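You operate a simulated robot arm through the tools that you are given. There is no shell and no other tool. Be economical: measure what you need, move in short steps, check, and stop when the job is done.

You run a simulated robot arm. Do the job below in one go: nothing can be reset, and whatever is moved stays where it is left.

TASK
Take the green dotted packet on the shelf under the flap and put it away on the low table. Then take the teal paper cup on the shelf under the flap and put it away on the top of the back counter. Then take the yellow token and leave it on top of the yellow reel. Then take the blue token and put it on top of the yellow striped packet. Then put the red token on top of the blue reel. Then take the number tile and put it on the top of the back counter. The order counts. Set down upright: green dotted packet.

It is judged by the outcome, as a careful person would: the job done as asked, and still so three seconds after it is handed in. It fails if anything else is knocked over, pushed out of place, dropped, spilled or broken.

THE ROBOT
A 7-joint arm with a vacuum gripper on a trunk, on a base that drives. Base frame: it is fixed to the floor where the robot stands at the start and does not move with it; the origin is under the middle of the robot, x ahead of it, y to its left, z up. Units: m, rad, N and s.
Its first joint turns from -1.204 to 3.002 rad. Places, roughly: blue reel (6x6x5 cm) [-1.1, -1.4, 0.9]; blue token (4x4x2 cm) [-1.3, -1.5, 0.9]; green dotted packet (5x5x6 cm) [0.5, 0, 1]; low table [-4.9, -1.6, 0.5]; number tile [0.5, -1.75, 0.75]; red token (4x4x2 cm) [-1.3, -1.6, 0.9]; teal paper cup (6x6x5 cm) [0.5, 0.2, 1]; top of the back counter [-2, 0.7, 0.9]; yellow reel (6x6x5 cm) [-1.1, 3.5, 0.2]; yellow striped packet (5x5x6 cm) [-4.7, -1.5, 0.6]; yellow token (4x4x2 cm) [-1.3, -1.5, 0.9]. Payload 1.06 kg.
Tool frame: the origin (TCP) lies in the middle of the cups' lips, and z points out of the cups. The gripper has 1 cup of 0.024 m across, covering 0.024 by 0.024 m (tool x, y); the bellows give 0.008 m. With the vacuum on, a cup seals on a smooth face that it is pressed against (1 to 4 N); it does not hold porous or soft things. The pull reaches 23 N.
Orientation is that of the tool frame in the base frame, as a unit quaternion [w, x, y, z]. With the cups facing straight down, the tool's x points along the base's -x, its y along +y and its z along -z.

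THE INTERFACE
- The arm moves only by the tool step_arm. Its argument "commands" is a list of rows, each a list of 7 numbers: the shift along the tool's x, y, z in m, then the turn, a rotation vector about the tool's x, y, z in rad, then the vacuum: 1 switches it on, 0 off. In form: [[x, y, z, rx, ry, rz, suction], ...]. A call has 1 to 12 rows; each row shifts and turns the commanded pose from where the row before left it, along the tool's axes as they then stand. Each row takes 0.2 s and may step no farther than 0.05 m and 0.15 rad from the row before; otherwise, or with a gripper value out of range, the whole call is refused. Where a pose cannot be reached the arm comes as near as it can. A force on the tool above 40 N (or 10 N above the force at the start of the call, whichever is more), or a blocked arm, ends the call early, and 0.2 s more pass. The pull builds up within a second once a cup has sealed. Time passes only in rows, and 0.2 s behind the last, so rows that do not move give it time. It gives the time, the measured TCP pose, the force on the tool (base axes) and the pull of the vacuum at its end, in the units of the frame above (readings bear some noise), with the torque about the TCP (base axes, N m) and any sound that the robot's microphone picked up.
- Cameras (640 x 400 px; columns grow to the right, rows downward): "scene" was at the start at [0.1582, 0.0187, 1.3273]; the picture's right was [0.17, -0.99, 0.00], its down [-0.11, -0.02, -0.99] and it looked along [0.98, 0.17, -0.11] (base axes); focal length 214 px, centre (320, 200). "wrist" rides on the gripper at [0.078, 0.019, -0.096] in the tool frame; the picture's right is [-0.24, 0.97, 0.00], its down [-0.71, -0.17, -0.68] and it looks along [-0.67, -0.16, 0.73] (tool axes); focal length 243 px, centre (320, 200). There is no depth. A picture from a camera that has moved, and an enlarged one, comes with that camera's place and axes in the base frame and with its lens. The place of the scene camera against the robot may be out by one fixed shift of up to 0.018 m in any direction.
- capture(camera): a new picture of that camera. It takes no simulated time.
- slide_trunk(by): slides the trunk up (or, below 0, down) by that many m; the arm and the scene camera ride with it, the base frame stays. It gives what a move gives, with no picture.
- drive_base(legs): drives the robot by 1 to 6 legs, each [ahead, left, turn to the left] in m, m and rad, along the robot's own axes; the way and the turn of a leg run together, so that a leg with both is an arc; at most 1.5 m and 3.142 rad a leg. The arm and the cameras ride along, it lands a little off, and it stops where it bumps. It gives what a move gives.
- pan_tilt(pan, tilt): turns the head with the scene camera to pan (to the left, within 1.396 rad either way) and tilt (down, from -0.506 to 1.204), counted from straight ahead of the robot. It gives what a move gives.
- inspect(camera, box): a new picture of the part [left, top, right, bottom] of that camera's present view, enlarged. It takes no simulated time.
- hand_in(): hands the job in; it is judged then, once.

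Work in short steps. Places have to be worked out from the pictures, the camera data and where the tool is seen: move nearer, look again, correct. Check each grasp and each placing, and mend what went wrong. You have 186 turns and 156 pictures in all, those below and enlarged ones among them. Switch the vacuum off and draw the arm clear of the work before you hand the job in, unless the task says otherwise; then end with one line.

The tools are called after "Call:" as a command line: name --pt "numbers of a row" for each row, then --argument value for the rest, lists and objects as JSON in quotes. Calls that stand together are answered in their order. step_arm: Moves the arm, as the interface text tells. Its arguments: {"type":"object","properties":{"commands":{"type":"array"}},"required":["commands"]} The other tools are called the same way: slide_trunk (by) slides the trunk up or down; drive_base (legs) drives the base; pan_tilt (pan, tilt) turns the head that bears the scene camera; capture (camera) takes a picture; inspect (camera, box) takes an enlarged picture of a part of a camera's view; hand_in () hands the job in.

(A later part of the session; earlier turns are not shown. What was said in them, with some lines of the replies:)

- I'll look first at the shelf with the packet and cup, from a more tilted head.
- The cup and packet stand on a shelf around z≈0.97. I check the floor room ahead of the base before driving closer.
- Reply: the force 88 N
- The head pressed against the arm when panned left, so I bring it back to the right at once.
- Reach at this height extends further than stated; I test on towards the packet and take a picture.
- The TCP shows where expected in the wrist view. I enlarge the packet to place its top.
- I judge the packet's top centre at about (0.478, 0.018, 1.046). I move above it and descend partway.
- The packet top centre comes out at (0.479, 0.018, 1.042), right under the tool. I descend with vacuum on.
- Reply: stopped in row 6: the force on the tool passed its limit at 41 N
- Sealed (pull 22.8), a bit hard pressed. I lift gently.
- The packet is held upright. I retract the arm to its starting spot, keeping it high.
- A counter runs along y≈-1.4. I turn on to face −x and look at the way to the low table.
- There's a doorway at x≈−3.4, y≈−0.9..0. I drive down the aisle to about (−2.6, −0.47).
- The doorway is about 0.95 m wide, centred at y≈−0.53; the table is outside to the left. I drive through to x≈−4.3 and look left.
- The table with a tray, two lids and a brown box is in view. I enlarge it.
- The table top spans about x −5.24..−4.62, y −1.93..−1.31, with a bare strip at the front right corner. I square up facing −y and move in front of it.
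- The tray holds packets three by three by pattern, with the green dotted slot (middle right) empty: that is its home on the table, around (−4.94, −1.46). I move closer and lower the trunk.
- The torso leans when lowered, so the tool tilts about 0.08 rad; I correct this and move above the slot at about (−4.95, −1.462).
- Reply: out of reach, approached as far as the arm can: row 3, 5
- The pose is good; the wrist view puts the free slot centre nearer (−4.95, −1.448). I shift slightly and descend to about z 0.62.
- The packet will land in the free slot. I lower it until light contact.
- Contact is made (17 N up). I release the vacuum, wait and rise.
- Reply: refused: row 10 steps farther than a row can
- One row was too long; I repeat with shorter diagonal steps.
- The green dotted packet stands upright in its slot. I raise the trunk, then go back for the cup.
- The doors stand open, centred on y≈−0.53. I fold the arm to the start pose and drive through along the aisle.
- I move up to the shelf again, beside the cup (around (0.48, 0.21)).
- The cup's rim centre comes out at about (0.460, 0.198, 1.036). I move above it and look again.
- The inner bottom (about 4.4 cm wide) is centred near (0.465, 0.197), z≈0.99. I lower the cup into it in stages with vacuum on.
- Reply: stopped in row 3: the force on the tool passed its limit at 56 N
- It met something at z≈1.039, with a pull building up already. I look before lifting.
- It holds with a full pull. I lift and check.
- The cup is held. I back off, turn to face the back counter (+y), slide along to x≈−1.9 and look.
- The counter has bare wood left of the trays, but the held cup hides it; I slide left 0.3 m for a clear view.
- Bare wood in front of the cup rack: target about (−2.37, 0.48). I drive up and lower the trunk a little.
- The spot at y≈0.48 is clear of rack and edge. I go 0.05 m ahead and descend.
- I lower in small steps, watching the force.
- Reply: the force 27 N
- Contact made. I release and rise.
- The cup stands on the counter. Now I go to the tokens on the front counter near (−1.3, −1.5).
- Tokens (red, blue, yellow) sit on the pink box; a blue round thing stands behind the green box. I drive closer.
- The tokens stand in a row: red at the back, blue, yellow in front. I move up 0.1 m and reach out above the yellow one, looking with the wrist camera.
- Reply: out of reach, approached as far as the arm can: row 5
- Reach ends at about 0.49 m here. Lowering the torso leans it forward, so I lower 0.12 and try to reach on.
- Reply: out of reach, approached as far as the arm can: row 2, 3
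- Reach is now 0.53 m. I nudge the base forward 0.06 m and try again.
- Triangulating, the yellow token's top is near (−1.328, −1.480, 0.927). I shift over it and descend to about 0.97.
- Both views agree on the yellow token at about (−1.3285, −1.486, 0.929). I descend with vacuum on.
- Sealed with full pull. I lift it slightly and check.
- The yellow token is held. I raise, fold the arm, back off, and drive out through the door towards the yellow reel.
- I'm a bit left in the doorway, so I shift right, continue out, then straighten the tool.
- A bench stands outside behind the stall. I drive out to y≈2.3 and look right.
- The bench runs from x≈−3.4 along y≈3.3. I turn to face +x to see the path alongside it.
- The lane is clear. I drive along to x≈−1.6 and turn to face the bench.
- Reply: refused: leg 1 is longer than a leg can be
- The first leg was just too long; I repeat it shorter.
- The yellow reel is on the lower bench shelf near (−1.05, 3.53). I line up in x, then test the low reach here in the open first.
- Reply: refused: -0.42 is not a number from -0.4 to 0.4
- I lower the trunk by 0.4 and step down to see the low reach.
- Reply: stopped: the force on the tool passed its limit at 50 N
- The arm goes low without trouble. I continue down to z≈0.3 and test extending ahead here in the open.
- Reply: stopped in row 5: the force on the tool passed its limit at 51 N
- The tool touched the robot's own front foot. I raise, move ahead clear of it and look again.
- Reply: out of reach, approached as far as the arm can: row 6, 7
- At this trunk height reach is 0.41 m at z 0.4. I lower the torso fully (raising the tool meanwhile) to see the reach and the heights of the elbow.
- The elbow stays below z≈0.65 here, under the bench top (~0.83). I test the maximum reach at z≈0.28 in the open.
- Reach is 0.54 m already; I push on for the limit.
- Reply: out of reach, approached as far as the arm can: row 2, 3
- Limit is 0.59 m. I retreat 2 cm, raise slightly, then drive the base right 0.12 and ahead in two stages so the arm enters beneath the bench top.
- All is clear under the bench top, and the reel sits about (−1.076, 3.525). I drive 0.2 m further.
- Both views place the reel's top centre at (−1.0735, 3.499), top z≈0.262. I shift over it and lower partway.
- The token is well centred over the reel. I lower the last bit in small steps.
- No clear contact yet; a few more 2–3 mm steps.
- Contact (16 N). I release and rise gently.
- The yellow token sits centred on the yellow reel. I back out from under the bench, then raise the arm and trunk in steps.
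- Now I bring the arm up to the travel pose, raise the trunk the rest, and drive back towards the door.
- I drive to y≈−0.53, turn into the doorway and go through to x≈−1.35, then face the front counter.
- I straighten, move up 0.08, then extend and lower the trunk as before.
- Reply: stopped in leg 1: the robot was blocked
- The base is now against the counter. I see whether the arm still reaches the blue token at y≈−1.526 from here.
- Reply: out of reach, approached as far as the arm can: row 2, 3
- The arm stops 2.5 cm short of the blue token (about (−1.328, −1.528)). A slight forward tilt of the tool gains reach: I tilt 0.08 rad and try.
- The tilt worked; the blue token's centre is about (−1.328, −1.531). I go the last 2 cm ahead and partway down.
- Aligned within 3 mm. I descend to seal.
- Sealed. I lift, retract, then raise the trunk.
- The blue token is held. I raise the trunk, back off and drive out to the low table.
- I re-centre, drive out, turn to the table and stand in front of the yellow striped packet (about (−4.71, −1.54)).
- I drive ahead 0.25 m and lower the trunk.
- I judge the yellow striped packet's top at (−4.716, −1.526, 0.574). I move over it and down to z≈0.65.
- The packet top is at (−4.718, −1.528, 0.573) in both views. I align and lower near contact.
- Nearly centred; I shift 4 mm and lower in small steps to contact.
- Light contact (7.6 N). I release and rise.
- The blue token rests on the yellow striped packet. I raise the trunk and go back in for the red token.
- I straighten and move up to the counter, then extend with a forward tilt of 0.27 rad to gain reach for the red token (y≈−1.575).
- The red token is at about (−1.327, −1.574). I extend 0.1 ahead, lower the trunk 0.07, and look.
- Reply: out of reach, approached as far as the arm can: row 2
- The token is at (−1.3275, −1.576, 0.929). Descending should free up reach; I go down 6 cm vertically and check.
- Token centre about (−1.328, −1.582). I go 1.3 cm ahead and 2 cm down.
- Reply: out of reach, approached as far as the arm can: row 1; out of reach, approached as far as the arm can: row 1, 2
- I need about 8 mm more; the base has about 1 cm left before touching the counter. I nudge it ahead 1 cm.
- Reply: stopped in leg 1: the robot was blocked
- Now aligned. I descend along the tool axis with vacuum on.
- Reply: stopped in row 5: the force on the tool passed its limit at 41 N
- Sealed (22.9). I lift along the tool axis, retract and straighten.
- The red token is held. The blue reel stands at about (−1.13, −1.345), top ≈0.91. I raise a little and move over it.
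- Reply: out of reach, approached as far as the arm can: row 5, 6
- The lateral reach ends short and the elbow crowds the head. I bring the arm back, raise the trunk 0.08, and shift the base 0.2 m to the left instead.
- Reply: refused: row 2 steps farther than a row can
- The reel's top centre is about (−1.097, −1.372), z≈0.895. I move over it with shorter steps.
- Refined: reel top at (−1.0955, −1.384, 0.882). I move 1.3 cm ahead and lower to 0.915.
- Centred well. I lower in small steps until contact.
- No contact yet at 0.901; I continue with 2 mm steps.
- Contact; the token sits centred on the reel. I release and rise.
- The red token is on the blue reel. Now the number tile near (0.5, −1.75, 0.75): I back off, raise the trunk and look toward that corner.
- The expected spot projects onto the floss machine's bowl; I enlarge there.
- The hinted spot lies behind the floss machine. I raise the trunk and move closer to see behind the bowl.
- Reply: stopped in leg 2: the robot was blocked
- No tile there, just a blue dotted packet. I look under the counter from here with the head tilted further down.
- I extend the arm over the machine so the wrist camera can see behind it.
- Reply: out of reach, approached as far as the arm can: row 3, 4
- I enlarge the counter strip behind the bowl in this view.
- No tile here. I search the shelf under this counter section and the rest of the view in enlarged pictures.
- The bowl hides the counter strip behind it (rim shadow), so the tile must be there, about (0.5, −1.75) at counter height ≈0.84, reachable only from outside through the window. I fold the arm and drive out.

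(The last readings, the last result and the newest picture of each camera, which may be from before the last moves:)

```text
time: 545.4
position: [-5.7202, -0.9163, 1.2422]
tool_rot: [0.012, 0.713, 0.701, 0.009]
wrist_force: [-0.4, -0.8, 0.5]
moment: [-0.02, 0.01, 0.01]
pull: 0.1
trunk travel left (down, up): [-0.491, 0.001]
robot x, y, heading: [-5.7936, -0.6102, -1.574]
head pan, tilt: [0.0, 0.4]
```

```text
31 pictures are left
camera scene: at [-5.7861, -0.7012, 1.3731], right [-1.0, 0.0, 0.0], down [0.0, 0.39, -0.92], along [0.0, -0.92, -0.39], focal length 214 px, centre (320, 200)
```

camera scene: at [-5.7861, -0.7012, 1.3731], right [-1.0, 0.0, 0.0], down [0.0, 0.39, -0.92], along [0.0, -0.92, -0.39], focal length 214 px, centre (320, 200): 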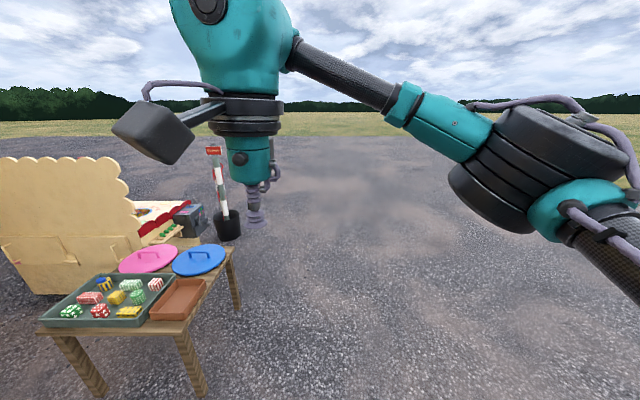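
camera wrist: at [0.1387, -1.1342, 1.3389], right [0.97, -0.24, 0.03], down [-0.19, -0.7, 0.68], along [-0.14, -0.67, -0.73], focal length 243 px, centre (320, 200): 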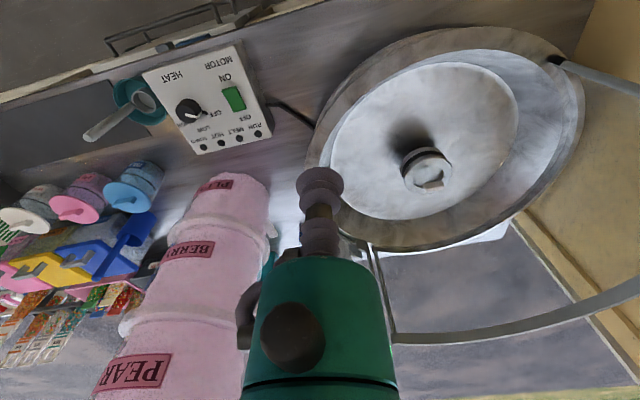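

Clear ahead on x≈−5.8. I drive to y≈−3.9 and turn to look along the front.

Call:
drive_base --legs '[[1.45, 0, 0], [1.45, 0, 0], [0.4, 0, 0], [0, 0, 1.574]]'

Call:
capture --camera "scene"

```text
time: 565.3
position: [-5.4716, -3.8184, 1.2422]
tool_rot: [0.001, -0.004, 1.0, 0.015]
wrist_force: [-0.7, 0.2, -0.2]
moment: [0.01, 0.01, 0.02]
pull: 0.1
trunk travel left (down, up): [-0.491, 0.001]
robot x, y, heading: [-5.7733, -3.8984, 0.022]
head pan, tilt: [0.0, 0.4]
```

```text
30 pictures are left
camera scene: at [-5.6746, -3.8908, 1.3731], right [0.02, -1.0, 0.0], down [-0.39, -0.01, -0.92], along [0.92, 0.02, -0.39], focal length 214 px, centre (320, 200)
```

scene: 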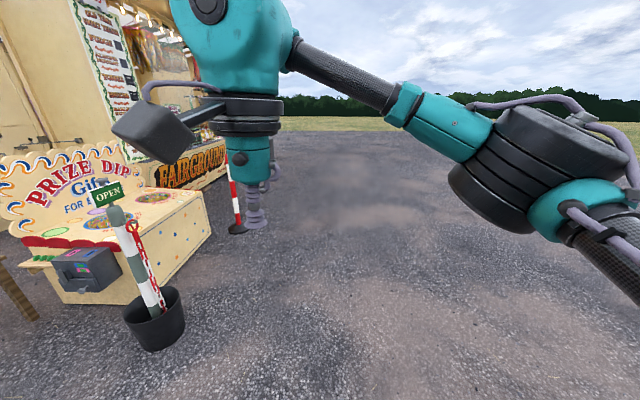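

The lane at y≈−3.9 is clear. I drive east to x≈0.35.

Call:
drive_base --legs '[[1.45, 0, -0.02], [1.45, 0, 0], [1.45, 0, 0], [1.45, 0, 0], [0.3, 0, 0], [0, 0, 1.57]]'

Call:
capture --camera "scene"

```text
time: 598.1
position: [0.2192, -3.5546, 1.2419]
tool_rot: [-0.008, -0.698, 0.715, 0.011]
wrist_force: [-0.1, -0.3, -0.1]
moment: [0.0, -0.03, -0.02]
pull: 0.1
trunk travel left (down, up): [-0.491, 0.001]
robot x, y, heading: [0.2911, -3.8613, 1.56]
head pan, tilt: [0.0, 0.4]
```

```text
29 pictures are left
camera scene: at [0.2947, -3.7641, 1.3731], right [1.0, -0.01, 0.0], down [0.0, -0.39, -0.92], along [0.01, 0.92, -0.39], focal length 214 px, centre (320, 200)
```

scene: 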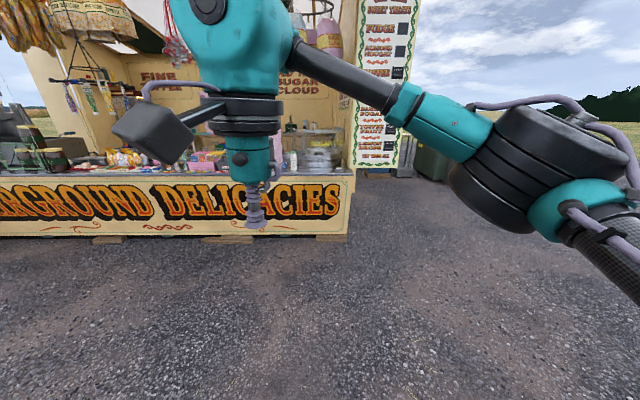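

The stall front and a menu board with number slots are in view. I drive closer and look over the counter.

Call:
drive_base --legs '[[1.15, 0.0, 0.01]]'

Call:
capture --camera "scene"

```text
time: 604.0
position: [0.2117, -2.4129, 1.2412]
tool_rot: [-0.009, -0.706, 0.708, 0.011]
wrist_force: [0.3, -0.5, 0.5]
moment: [-0.04, 0.0, 0.04]
pull: 0.1
trunk travel left (down, up): [-0.491, 0.001]
robot x, y, heading: [0.2894, -2.7167, 1.579]
head pan, tilt: [0.0, 0.4]
```

```text
28 pictures are left
camera scene: at [0.292, -2.6207, 1.3731], right [1.0, 0.01, 0.0], down [0.0, -0.39, -0.92], along [-0.01, 0.92, -0.39], focal length 214 px, centre (320, 200)
```

scene: 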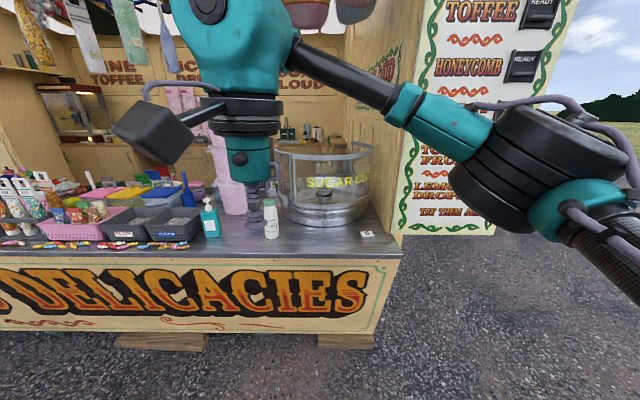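

A small white tile lies on the counter right of the machine at (368, 233). I enlarge it.

Call:
inspect --camera "scene" --box '[330, 205, 410, 260]'

```text
7.27 times, centred on (370, 232) of scene
camera zoom: at [0.292, -2.6207, 1.3731], right [1.0, 0.01, 0.0], down [0.0, -0.39, -0.92], along [-0.01, 0.92, -0.39], focal length 1560 px, centre (-44, -36)
```

zoom: 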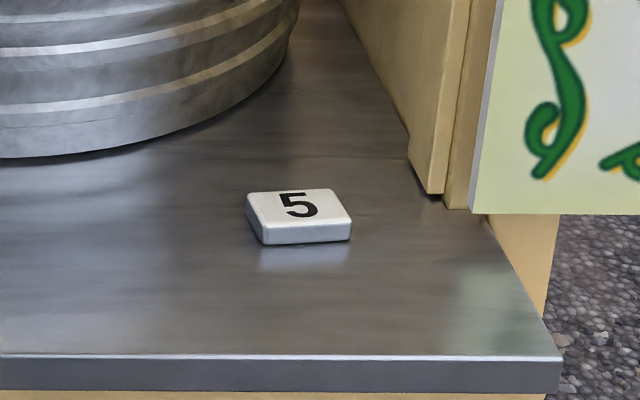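

It is the number tile ("5") at about (0.488, −1.814). I approach and turn 0.5 rad right so the elbow stays clear of the menu board.

Call:
drive_base --legs '[[0.43, 0.0, 0], [0, 0, -0.5]]'

Call:
slide_trunk --by -0.17

Call:
capture --camera "wrist"

Call:
capture --camera "scene"

```text
time: 608.0
position: [0.365, -1.985, 1.2418]
tool_rot: [-0.005, -0.507, 0.862, 0.012]
wrist_force: [-0.3, 0.4, -0.3]
moment: [-0.02, 0.01, -0.01]
pull: 0.1
trunk travel left (down, up): [-0.491, 0.001]
robot x, y, heading: [0.2848, -2.2888, 1.078]
head pan, tilt: [0.0, 0.4]
```

```text
time: 610.0
position: [0.3644, -1.9849, 1.0728]
tool_rot: [-0.006, -0.507, 0.862, 0.013]
wrist_force: [0.6, -0.7, -0.4]
moment: [0.01, -0.02, 0.04]
pull: 0.1
trunk travel left (down, up): [-0.321, 0.171]
robot x, y, heading: [0.2878, -2.2913, 1.084]
head pan, tilt: [0.0, 0.4]
```

```text
26 pictures are left
camera wrist: at [0.3118, -2.0465, 1.1673], right [-0.73, 0.68, 0.03], down [0.51, 0.52, 0.68], along [0.45, 0.52, -0.73], focal length 243 px, centre (320, 200)
```

wrist: 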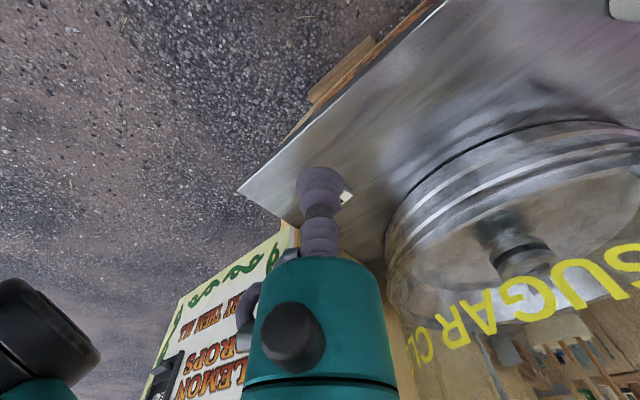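

```text
25 pictures are left
camera scene: at [0.3789, -2.1181, 1.1885], right [0.88, -0.47, 0.0], down [-0.18, -0.34, -0.92], along [0.44, 0.81, -0.39], focal length 214 px, centre (320, 200)
```

scene: 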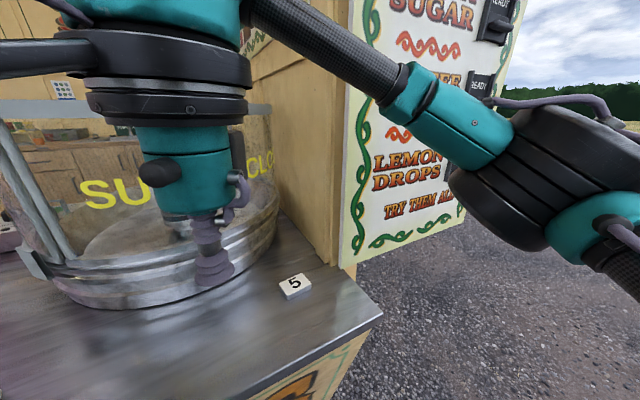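

The tile is at about (0.495, −1.811). I extend toward it at this height, lowering slightly, and re-check.

Call:
step_arm --pt "-0.04 -0.01 0 0 0 0 0" --pt "-0.04 -0.01 0 0 0 0 0" --pt "-0.04 -0.01 0.02 0 0 0 0" --pt "-0.04 0 0.02 0 0 0 0" --pt "-0.035 0 0.02 0 0 0 0" --pt "-0.02 0 0.03 0 0 0 0" --pt "0 0 0 0 0 0 0"

Call:
capture --camera "wrist"

Call:
capture --camera "scene"

```text
time: 611.5
position: [0.4928, -1.8107, 0.9819]
tool_rot: [-0.005, -0.508, 0.861, 0.013]
wrist_force: [-0.2, -0.4, 0.8]
moment: [-0.01, -0.01, 0.02]
pull: 0.1
trunk travel left (down, up): [-0.321, 0.171]
robot x, y, heading: [0.2825, -2.2852, 1.079]
head pan, tilt: [0.0, 0.4]
```

```text
24 pictures are left
camera wrist: at [0.4393, -1.8722, 1.0772], right [-0.74, 0.68, 0.03], down [0.51, 0.52, 0.68], along [0.45, 0.52, -0.73], focal length 243 px, centre (320, 200)
```

wrist: 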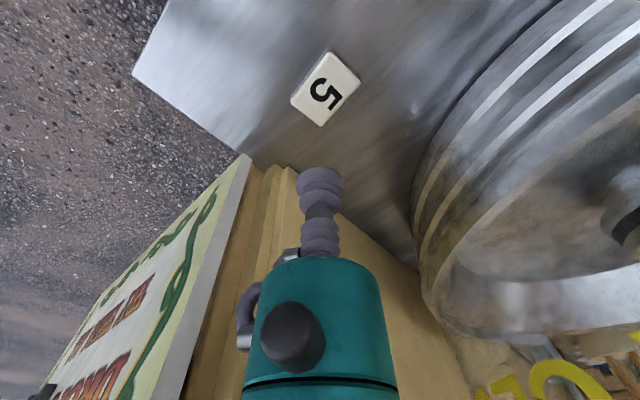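

```text
23 pictures are left
camera scene: at [0.3778, -2.1186, 1.1888], right [0.88, -0.47, 0.0], down [-0.18, -0.34, -0.92], along [0.44, 0.81, -0.39], focal length 214 px, centre (320, 200)
```

scene: 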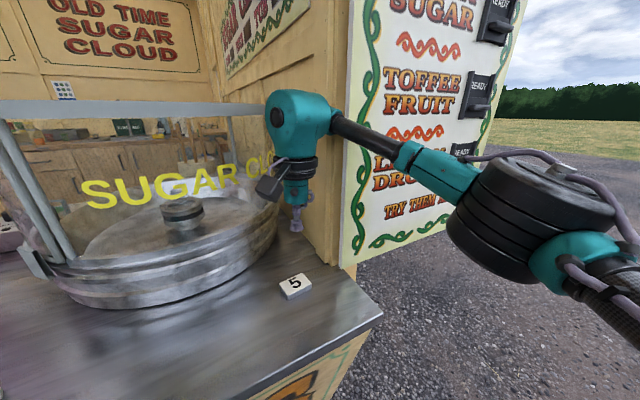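

The wrist view puts the tile at (0.483, −1.806). I shift 1 cm and descend to about 0.88.

Call:
step_arm --pt "0 0.0105 0.035 0 0 0 0" --pt "0 0 0.04 0 0 0 0" --pt "0 0 0.025 0 0 0 0" --pt "0 0 0 0 0 0 0"

Call:
inspect --camera "wrist" --box '[240, 80, 400, 220]'

```text
time: 612.5
position: [0.4813, -1.8043, 0.8801]
tool_rot: [-0.006, -0.507, 0.862, 0.012]
wrist_force: [-0.5, -0.9, 0.8]
moment: [0.0, -0.03, 0.0]
pull: 0.0
trunk travel left (down, up): [-0.321, 0.171]
robot x, y, heading: [0.2845, -2.2874, 1.072]
head pan, tilt: [0.0, 0.4]
```

```text
2.86 times, centred on (320, 150) of wrist
camera zoom: at [0.4287, -1.8647, 0.9768], right [-0.73, 0.68, 0.03], down [0.51, 0.52, 0.68], along [0.45, 0.52, -0.73], focal length 693 px, centre (320, 343)
```

zoom: 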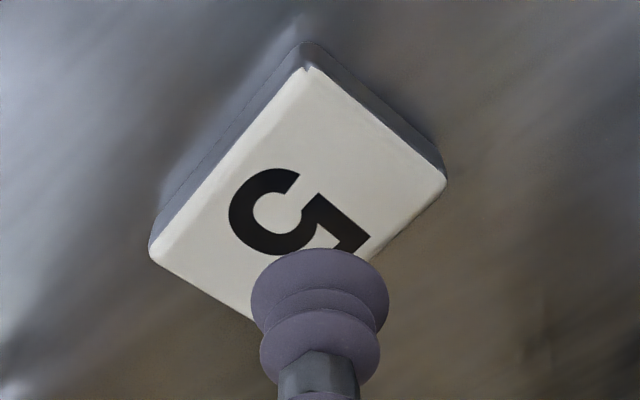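

Tile centre refined to (0.487, −1.802). I adjust and descend with vacuum on.

Call:
step_arm --pt "-0.004 -0.004 0.022 0 0 0 1" --pt "0 0 0.008 0 0 0 1" --pt "0 0 0.004 0 0 0 1" --pt "0 0 0.003 0 0 0 1" --pt "0 0 0 0 0 0 1"

```text
time: 613.8
position: [0.4863, -1.8006, 0.8465]
tool_rot: [-0.005, -0.507, 0.862, 0.014]
wrist_force: [0.1, 7.1, 30.1]
moment: [-0.21, -0.07, -0.02]
pull: 22.7
trunk travel left (down, up): [-0.321, 0.171]
robot x, y, heading: [0.2861, -2.2908, 1.077]
head pan, tilt: [0.0, 0.4]
```

Sealed. I lift straight up, retract and check.

Call:
step_arm --pt "0 0 -0.006 0 0 0 1" --pt "0 0 -0.02 0 0 0 1" --pt "0 0 -0.04 0 0 0 1" --pt "0 0 -0.04 0 0 0 1" --pt "0 0 -0.04 0 0 0 1" --pt "0.03 0 -0.035 0 0 0 1" --pt "0.04 0.01 -0.02 0 0 0 1" --pt "0.04 0.01 -0.02 0 0 0 1" --pt "0.04 0.01 0 0 0 0 1" --pt "0.04 0 0 0 0 0 1" --pt "0.02 0 0 0 0 0 1" --pt "0 0 0 0 0 0 1"

Call:
capture --camera "wrist"

```text
time: 616.4
position: [0.3636, -1.9736, 1.0661]
tool_rot: [-0.006, -0.507, 0.862, 0.013]
wrist_force: [-1.1, -0.7, -0.8]
moment: [0.04, 0.0, 0.0]
pull: 23.3
trunk travel left (down, up): [-0.321, 0.171]
robot x, y, heading: [0.2887, -2.2872, 1.08]
head pan, tilt: [0.0, 0.4]
```

```text
21 pictures are left
camera wrist: at [0.3103, -2.0352, 1.1611], right [-0.73, 0.68, 0.03], down [0.51, 0.52, 0.68], along [0.45, 0.52, -0.73], focal length 243 px, centre (320, 200)
```

wrist: 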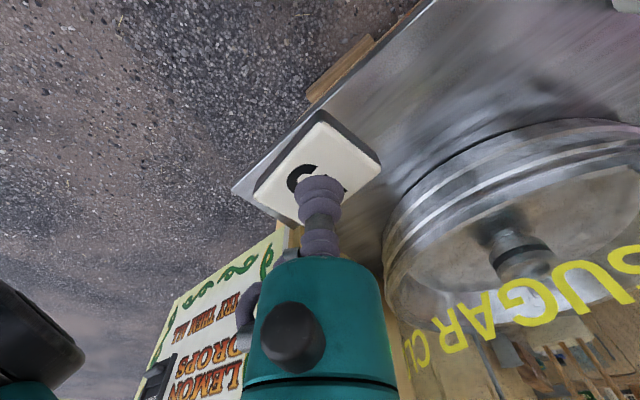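

The tile is held. I raise the trunk, back off, and retrace the outside way.

Call:
slide_trunk --by 0.1

Call:
drive_base --legs '[[-0.5, 0, 0], [0, 0, 2.06], [0, 1.15, 0], [1.45, 0, 0], [1.45, 0, 0], [1.45, 0, 0]]'

```text
time: 617.7
position: [0.3638, -1.9733, 1.1656]
tool_rot: [-0.005, -0.506, 0.862, 0.013]
wrist_force: [-0.4, -0.3, -1.7]
moment: [0.01, 0.02, 0.02]
pull: 22.9
trunk travel left (down, up): [-0.421, 0.071]
robot x, y, heading: [0.2837, -2.2887, 1.077]
head pan, tilt: [0.0, 0.4]
```

```text
time: 655.9
position: [-4.5948, -3.9821, 1.1667]
tool_rot: [0.014, 1.0, -0.006, -0.001]
wrist_force: [0.0, -0.3, -0.3]
moment: [-0.02, 0.01, 0.01]
pull: 22.5
trunk travel left (down, up): [-0.421, 0.071]
robot x, y, heading: [-4.2799, -3.902, -3.142]
head pan, tilt: [0.0, 0.4]
```

Call:
drive_base --legs '[[1.48, 0, 0], [0, 0, -1.57], [1.45, 0, 0], [1.45, 0, 0], [0.47, 0, 0], [0, 0, -1.57]]'

Call:
capture --camera "scene"

```text
time: 687.0
position: [-5.4134, -0.4437, 1.1649]
tool_rot: [0.002, 0.019, 1.0, 0.014]
wrist_force: [0.0, -0.8, -1.0]
moment: [-0.02, -0.04, 0.02]
pull: 22.9
trunk travel left (down, up): [-0.421, 0.071]
robot x, y, heading: [-5.7292, -0.5167, -0.02]
head pan, tilt: [0.0, 0.4]
```

```text
20 pictures are left
camera scene: at [-5.568, -0.5154, 1.296], right [-0.02, -1.0, 0.0], down [-0.39, 0.01, -0.92], along [0.92, -0.02, -0.39], focal length 214 px, centre (320, 200)
```

scene: 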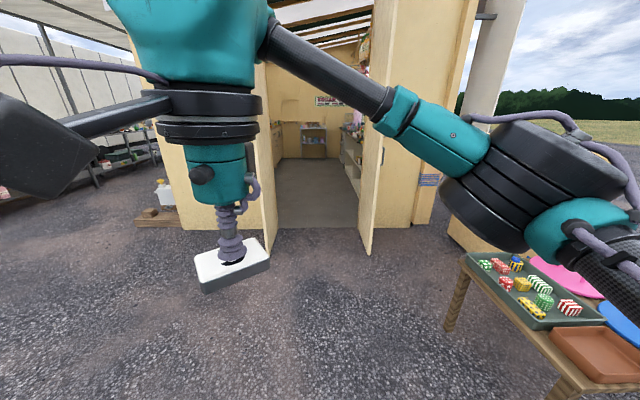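

I drive back in through the door to x≈−2.18 and turn to the back counter.

Call:
drive_base --legs '[[1.2, 0, 0.02], [1.2, 0, 0], [1.15, 0, 0], [0, 0, 1.57], [0.3, 0, 0]]'

Call:
pan_tilt --pan -0.1 --tilt 0.6

Call:
capture --camera "scene"

```text
time: 709.6
position: [-2.2593, 0.0892, 1.1655]
tool_rot: [-0.009, -0.699, 0.715, 0.011]
wrist_force: [0.9, -0.3, -0.7]
moment: [0.0, -0.02, 0.02]
pull: 23.0
trunk travel left (down, up): [-0.421, 0.071]
robot x, y, heading: [-2.1842, -0.2238, 1.566]
head pan, tilt: [0.0, 0.4]
```

```text
time: 710.4
position: [-2.2587, 0.0888, 1.1662]
tool_rot: [-0.008, -0.699, 0.715, 0.011]
wrist_force: [0.9, 0.3, -0.8]
moment: [-0.02, -0.03, 0.01]
pull: 22.8
trunk travel left (down, up): [-0.421, 0.071]
robot x, y, heading: [-2.1851, -0.2257, 1.561]
head pan, tilt: [-0.099, 0.6]
```

```text
19 pictures are left
camera scene: at [-2.168, -0.0716, 1.2779], right [0.99, -0.11, 0.0], down [-0.06, -0.56, -0.83], along [0.09, 0.82, -0.56], focal length 214 px, centre (320, 200)
```

scene: 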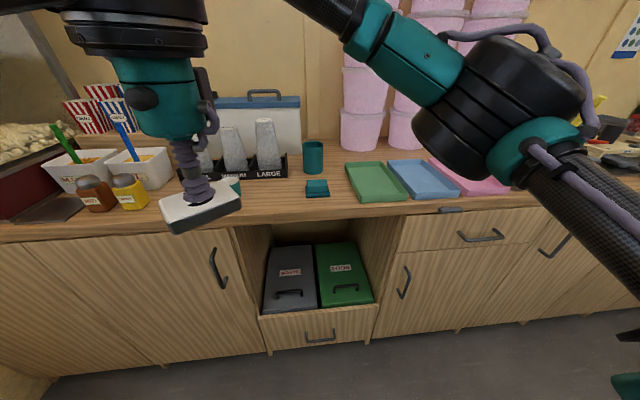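

I drive up 0.26 m, lower the trunk 0.1 as before, and extend towards (−2.25, 0.465).

Call:
drive_base --legs '[[0.26, 0, 0]]'

Call:
slide_trunk --by -0.1

Call:
step_arm --pt "-0.04 0 0 0 0 0 1" --pt "-0.04 0 0 0 0 0 1" --pt "-0.035 0 0 0 0 0 1" --pt "0 0 0 0 0 0 1"

Call:
capture --camera "scene"

Call:
capture --camera "wrist"

```text
time: 712.2
position: [-2.2571, 0.348, 1.1662]
tool_rot: [-0.008, -0.699, 0.715, 0.011]
wrist_force: [0.2, -0.1, -0.6]
moment: [-0.01, -0.04, -0.02]
pull: 22.8
trunk travel left (down, up): [-0.421, 0.071]
robot x, y, heading: [-2.1817, 0.0307, 1.563]
head pan, tilt: [-0.099, 0.6]
```

```text
time: 713.6
position: [-2.2584, 0.3471, 1.0647]
tool_rot: [-0.008, -0.699, 0.715, 0.011]
wrist_force: [0.8, -0.7, -1.0]
moment: [0.04, -0.03, -0.03]
pull: 23.2
trunk travel left (down, up): [-0.321, 0.171]
robot x, y, heading: [-2.1817, 0.0346, 1.558]
head pan, tilt: [-0.099, 0.6]
```

```text
time: 714.6
position: [-2.2556, 0.4619, 1.0653]
tool_rot: [-0.008, -0.699, 0.715, 0.011]
wrist_force: [0.5, 0.2, -0.7]
moment: [-0.02, 0.01, -0.01]
pull: 22.9
trunk travel left (down, up): [-0.321, 0.171]
robot x, y, heading: [-2.1783, 0.0349, 1.56]
head pan, tilt: [-0.099, 0.6]
```

```text
18 pictures are left
camera scene: at [-2.1655, 0.2196, 1.1703], right [0.99, -0.11, 0.0], down [-0.06, -0.56, -0.83], along [0.09, 0.82, -0.56], focal length 214 px, centre (320, 200)
```

scene: 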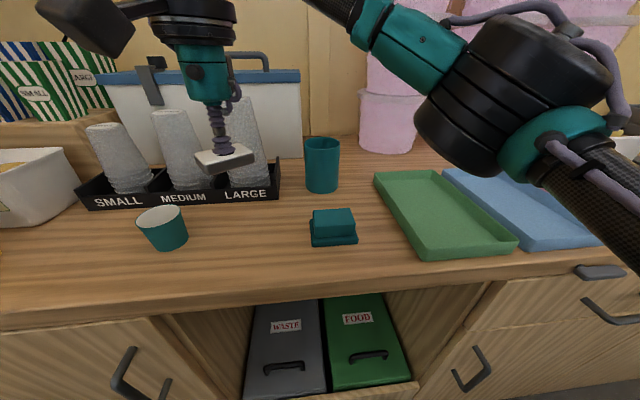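

```text
17 pictures are left
camera wrist: at [-2.2738, 0.3831, 1.1612], right [-0.97, 0.26, 0.03], down [0.21, 0.7, 0.68], along [0.16, 0.67, -0.73], focal length 243 px, centre (320, 200)
```

wrist: 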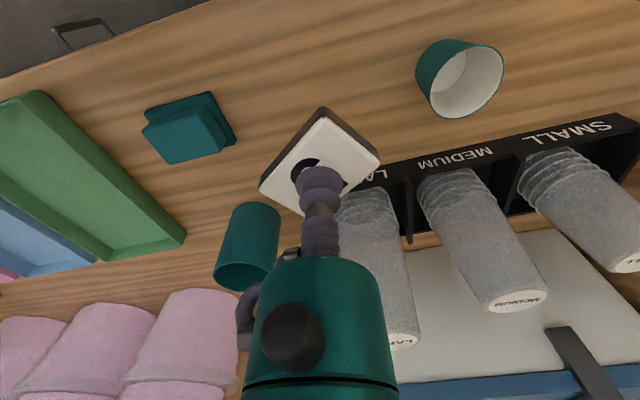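

The spot below is bare with good margins. I descend near the counter.

Call:
step_arm --pt "0 0 0.04 0 0 0 1" --pt "0 0 0.04 0 0 0 1" --pt "0 0 0.035 0 0 0 1" --pt "0 0 0.015 0 0 0 1" --pt "0 0 0.006 0 0 0 1" --pt "0 0 0 0 0 0 1"

```text
time: 716.0
position: [-2.2568, 0.4619, 0.9316]
tool_rot: [-0.008, -0.699, 0.715, 0.013]
wrist_force: [-0.2, 5.5, 18.2]
moment: [-0.05, -0.1, -0.03]
pull: 22.9
trunk travel left (down, up): [-0.321, 0.171]
robot x, y, heading: [-2.1794, 0.0328, 1.56]
head pan, tilt: [-0.099, 0.6]
```

Contact (18 N). I release and rise.

Call:
step_arm --pt "0 0 -0.002 0 0 0 0" --pt "0 0 0 0 0 0 0" --pt "0 0 0 0 0 0 0" --pt "0 0 0 0 0 0 0" --pt "0 0 -0.006 0 0 0 0" --pt "0 0 -0.02 0 0 0 0" --pt "0 0 -0.04 0 0 0 0" --pt "0 0 -0.04 0 0 0 0" --pt "0.02 0 -0.04 0 0 0 0" --pt "0.04 0 -0.02 0 0 0 0" --pt "0.04 0 0 0 0 0 0" --pt "0 0 0 0 0 0 0"

Call:
capture --camera "scene"

```text
time: 718.6
position: [-2.2554, 0.3605, 1.0985]
tool_rot: [-0.008, -0.699, 0.715, 0.011]
wrist_force: [0.0, -0.1, -0.5]
moment: [-0.01, -0.01, 0.05]
pull: 0.0
trunk travel left (down, up): [-0.321, 0.171]
robot x, y, heading: [-2.1796, 0.0293, 1.565]
head pan, tilt: [-0.099, 0.6]
```

```text
16 pictures are left
camera scene: at [-2.1655, 0.2197, 1.1703], right [0.99, -0.11, 0.0], down [-0.06, -0.56, -0.83], along [0.09, 0.82, -0.56], focal length 214 px, centre (320, 200)
```

scene: 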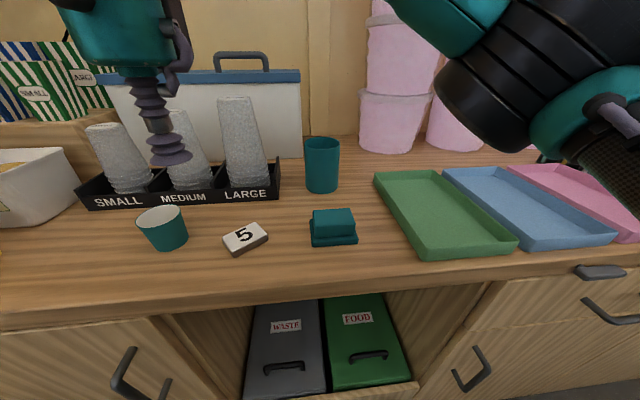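

The tile lies flat on the back counter beside the cup. I back the robot away from the counter and then hand in.

Call:
drive_base --legs '[[-0.35, 0, 0]]'

Call:
capture --camera "scene"

```text
time: 720.9
position: [-2.2578, 0.0103, 1.0986]
tool_rot: [-0.008, -0.698, 0.716, 0.011]
wrist_force: [-0.1, 0.1, -0.3]
moment: [0.01, 0.0, -0.02]
pull: 0.0
trunk travel left (down, up): [-0.321, 0.171]
robot x, y, heading: [-2.1827, -0.3227, 1.56]
head pan, tilt: [-0.099, 0.6]
```

```text
15 pictures are left
camera scene: at [-2.1684, -0.1321, 1.1704], right [0.99, -0.11, 0.0], down [-0.06, -0.56, -0.83], along [0.09, 0.82, -0.56], focal length 214 px, centre (320, 200)
```

scene: 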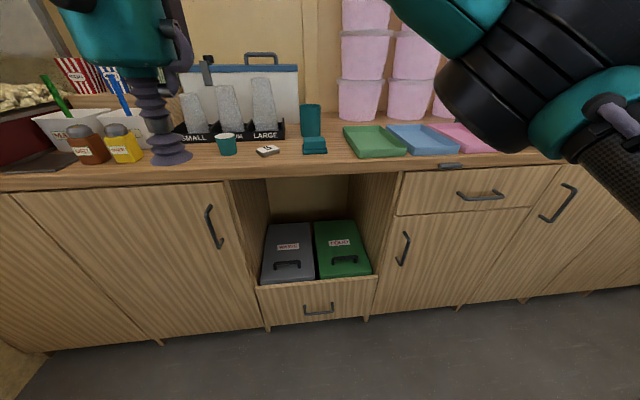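

Everything is placed, the vacuum is off and the arm is clear, so I hand in.

Call:
hand_in

```text
The job is handed in.
```

All six items were placed in the order asked. The green dotted packet stands upright in the tray on the low table. The teal cup and the number tile are on the back counter. The yellow token is on the yellow reel, the blue token on the yellow striped packet, and the red token on the blue reel.
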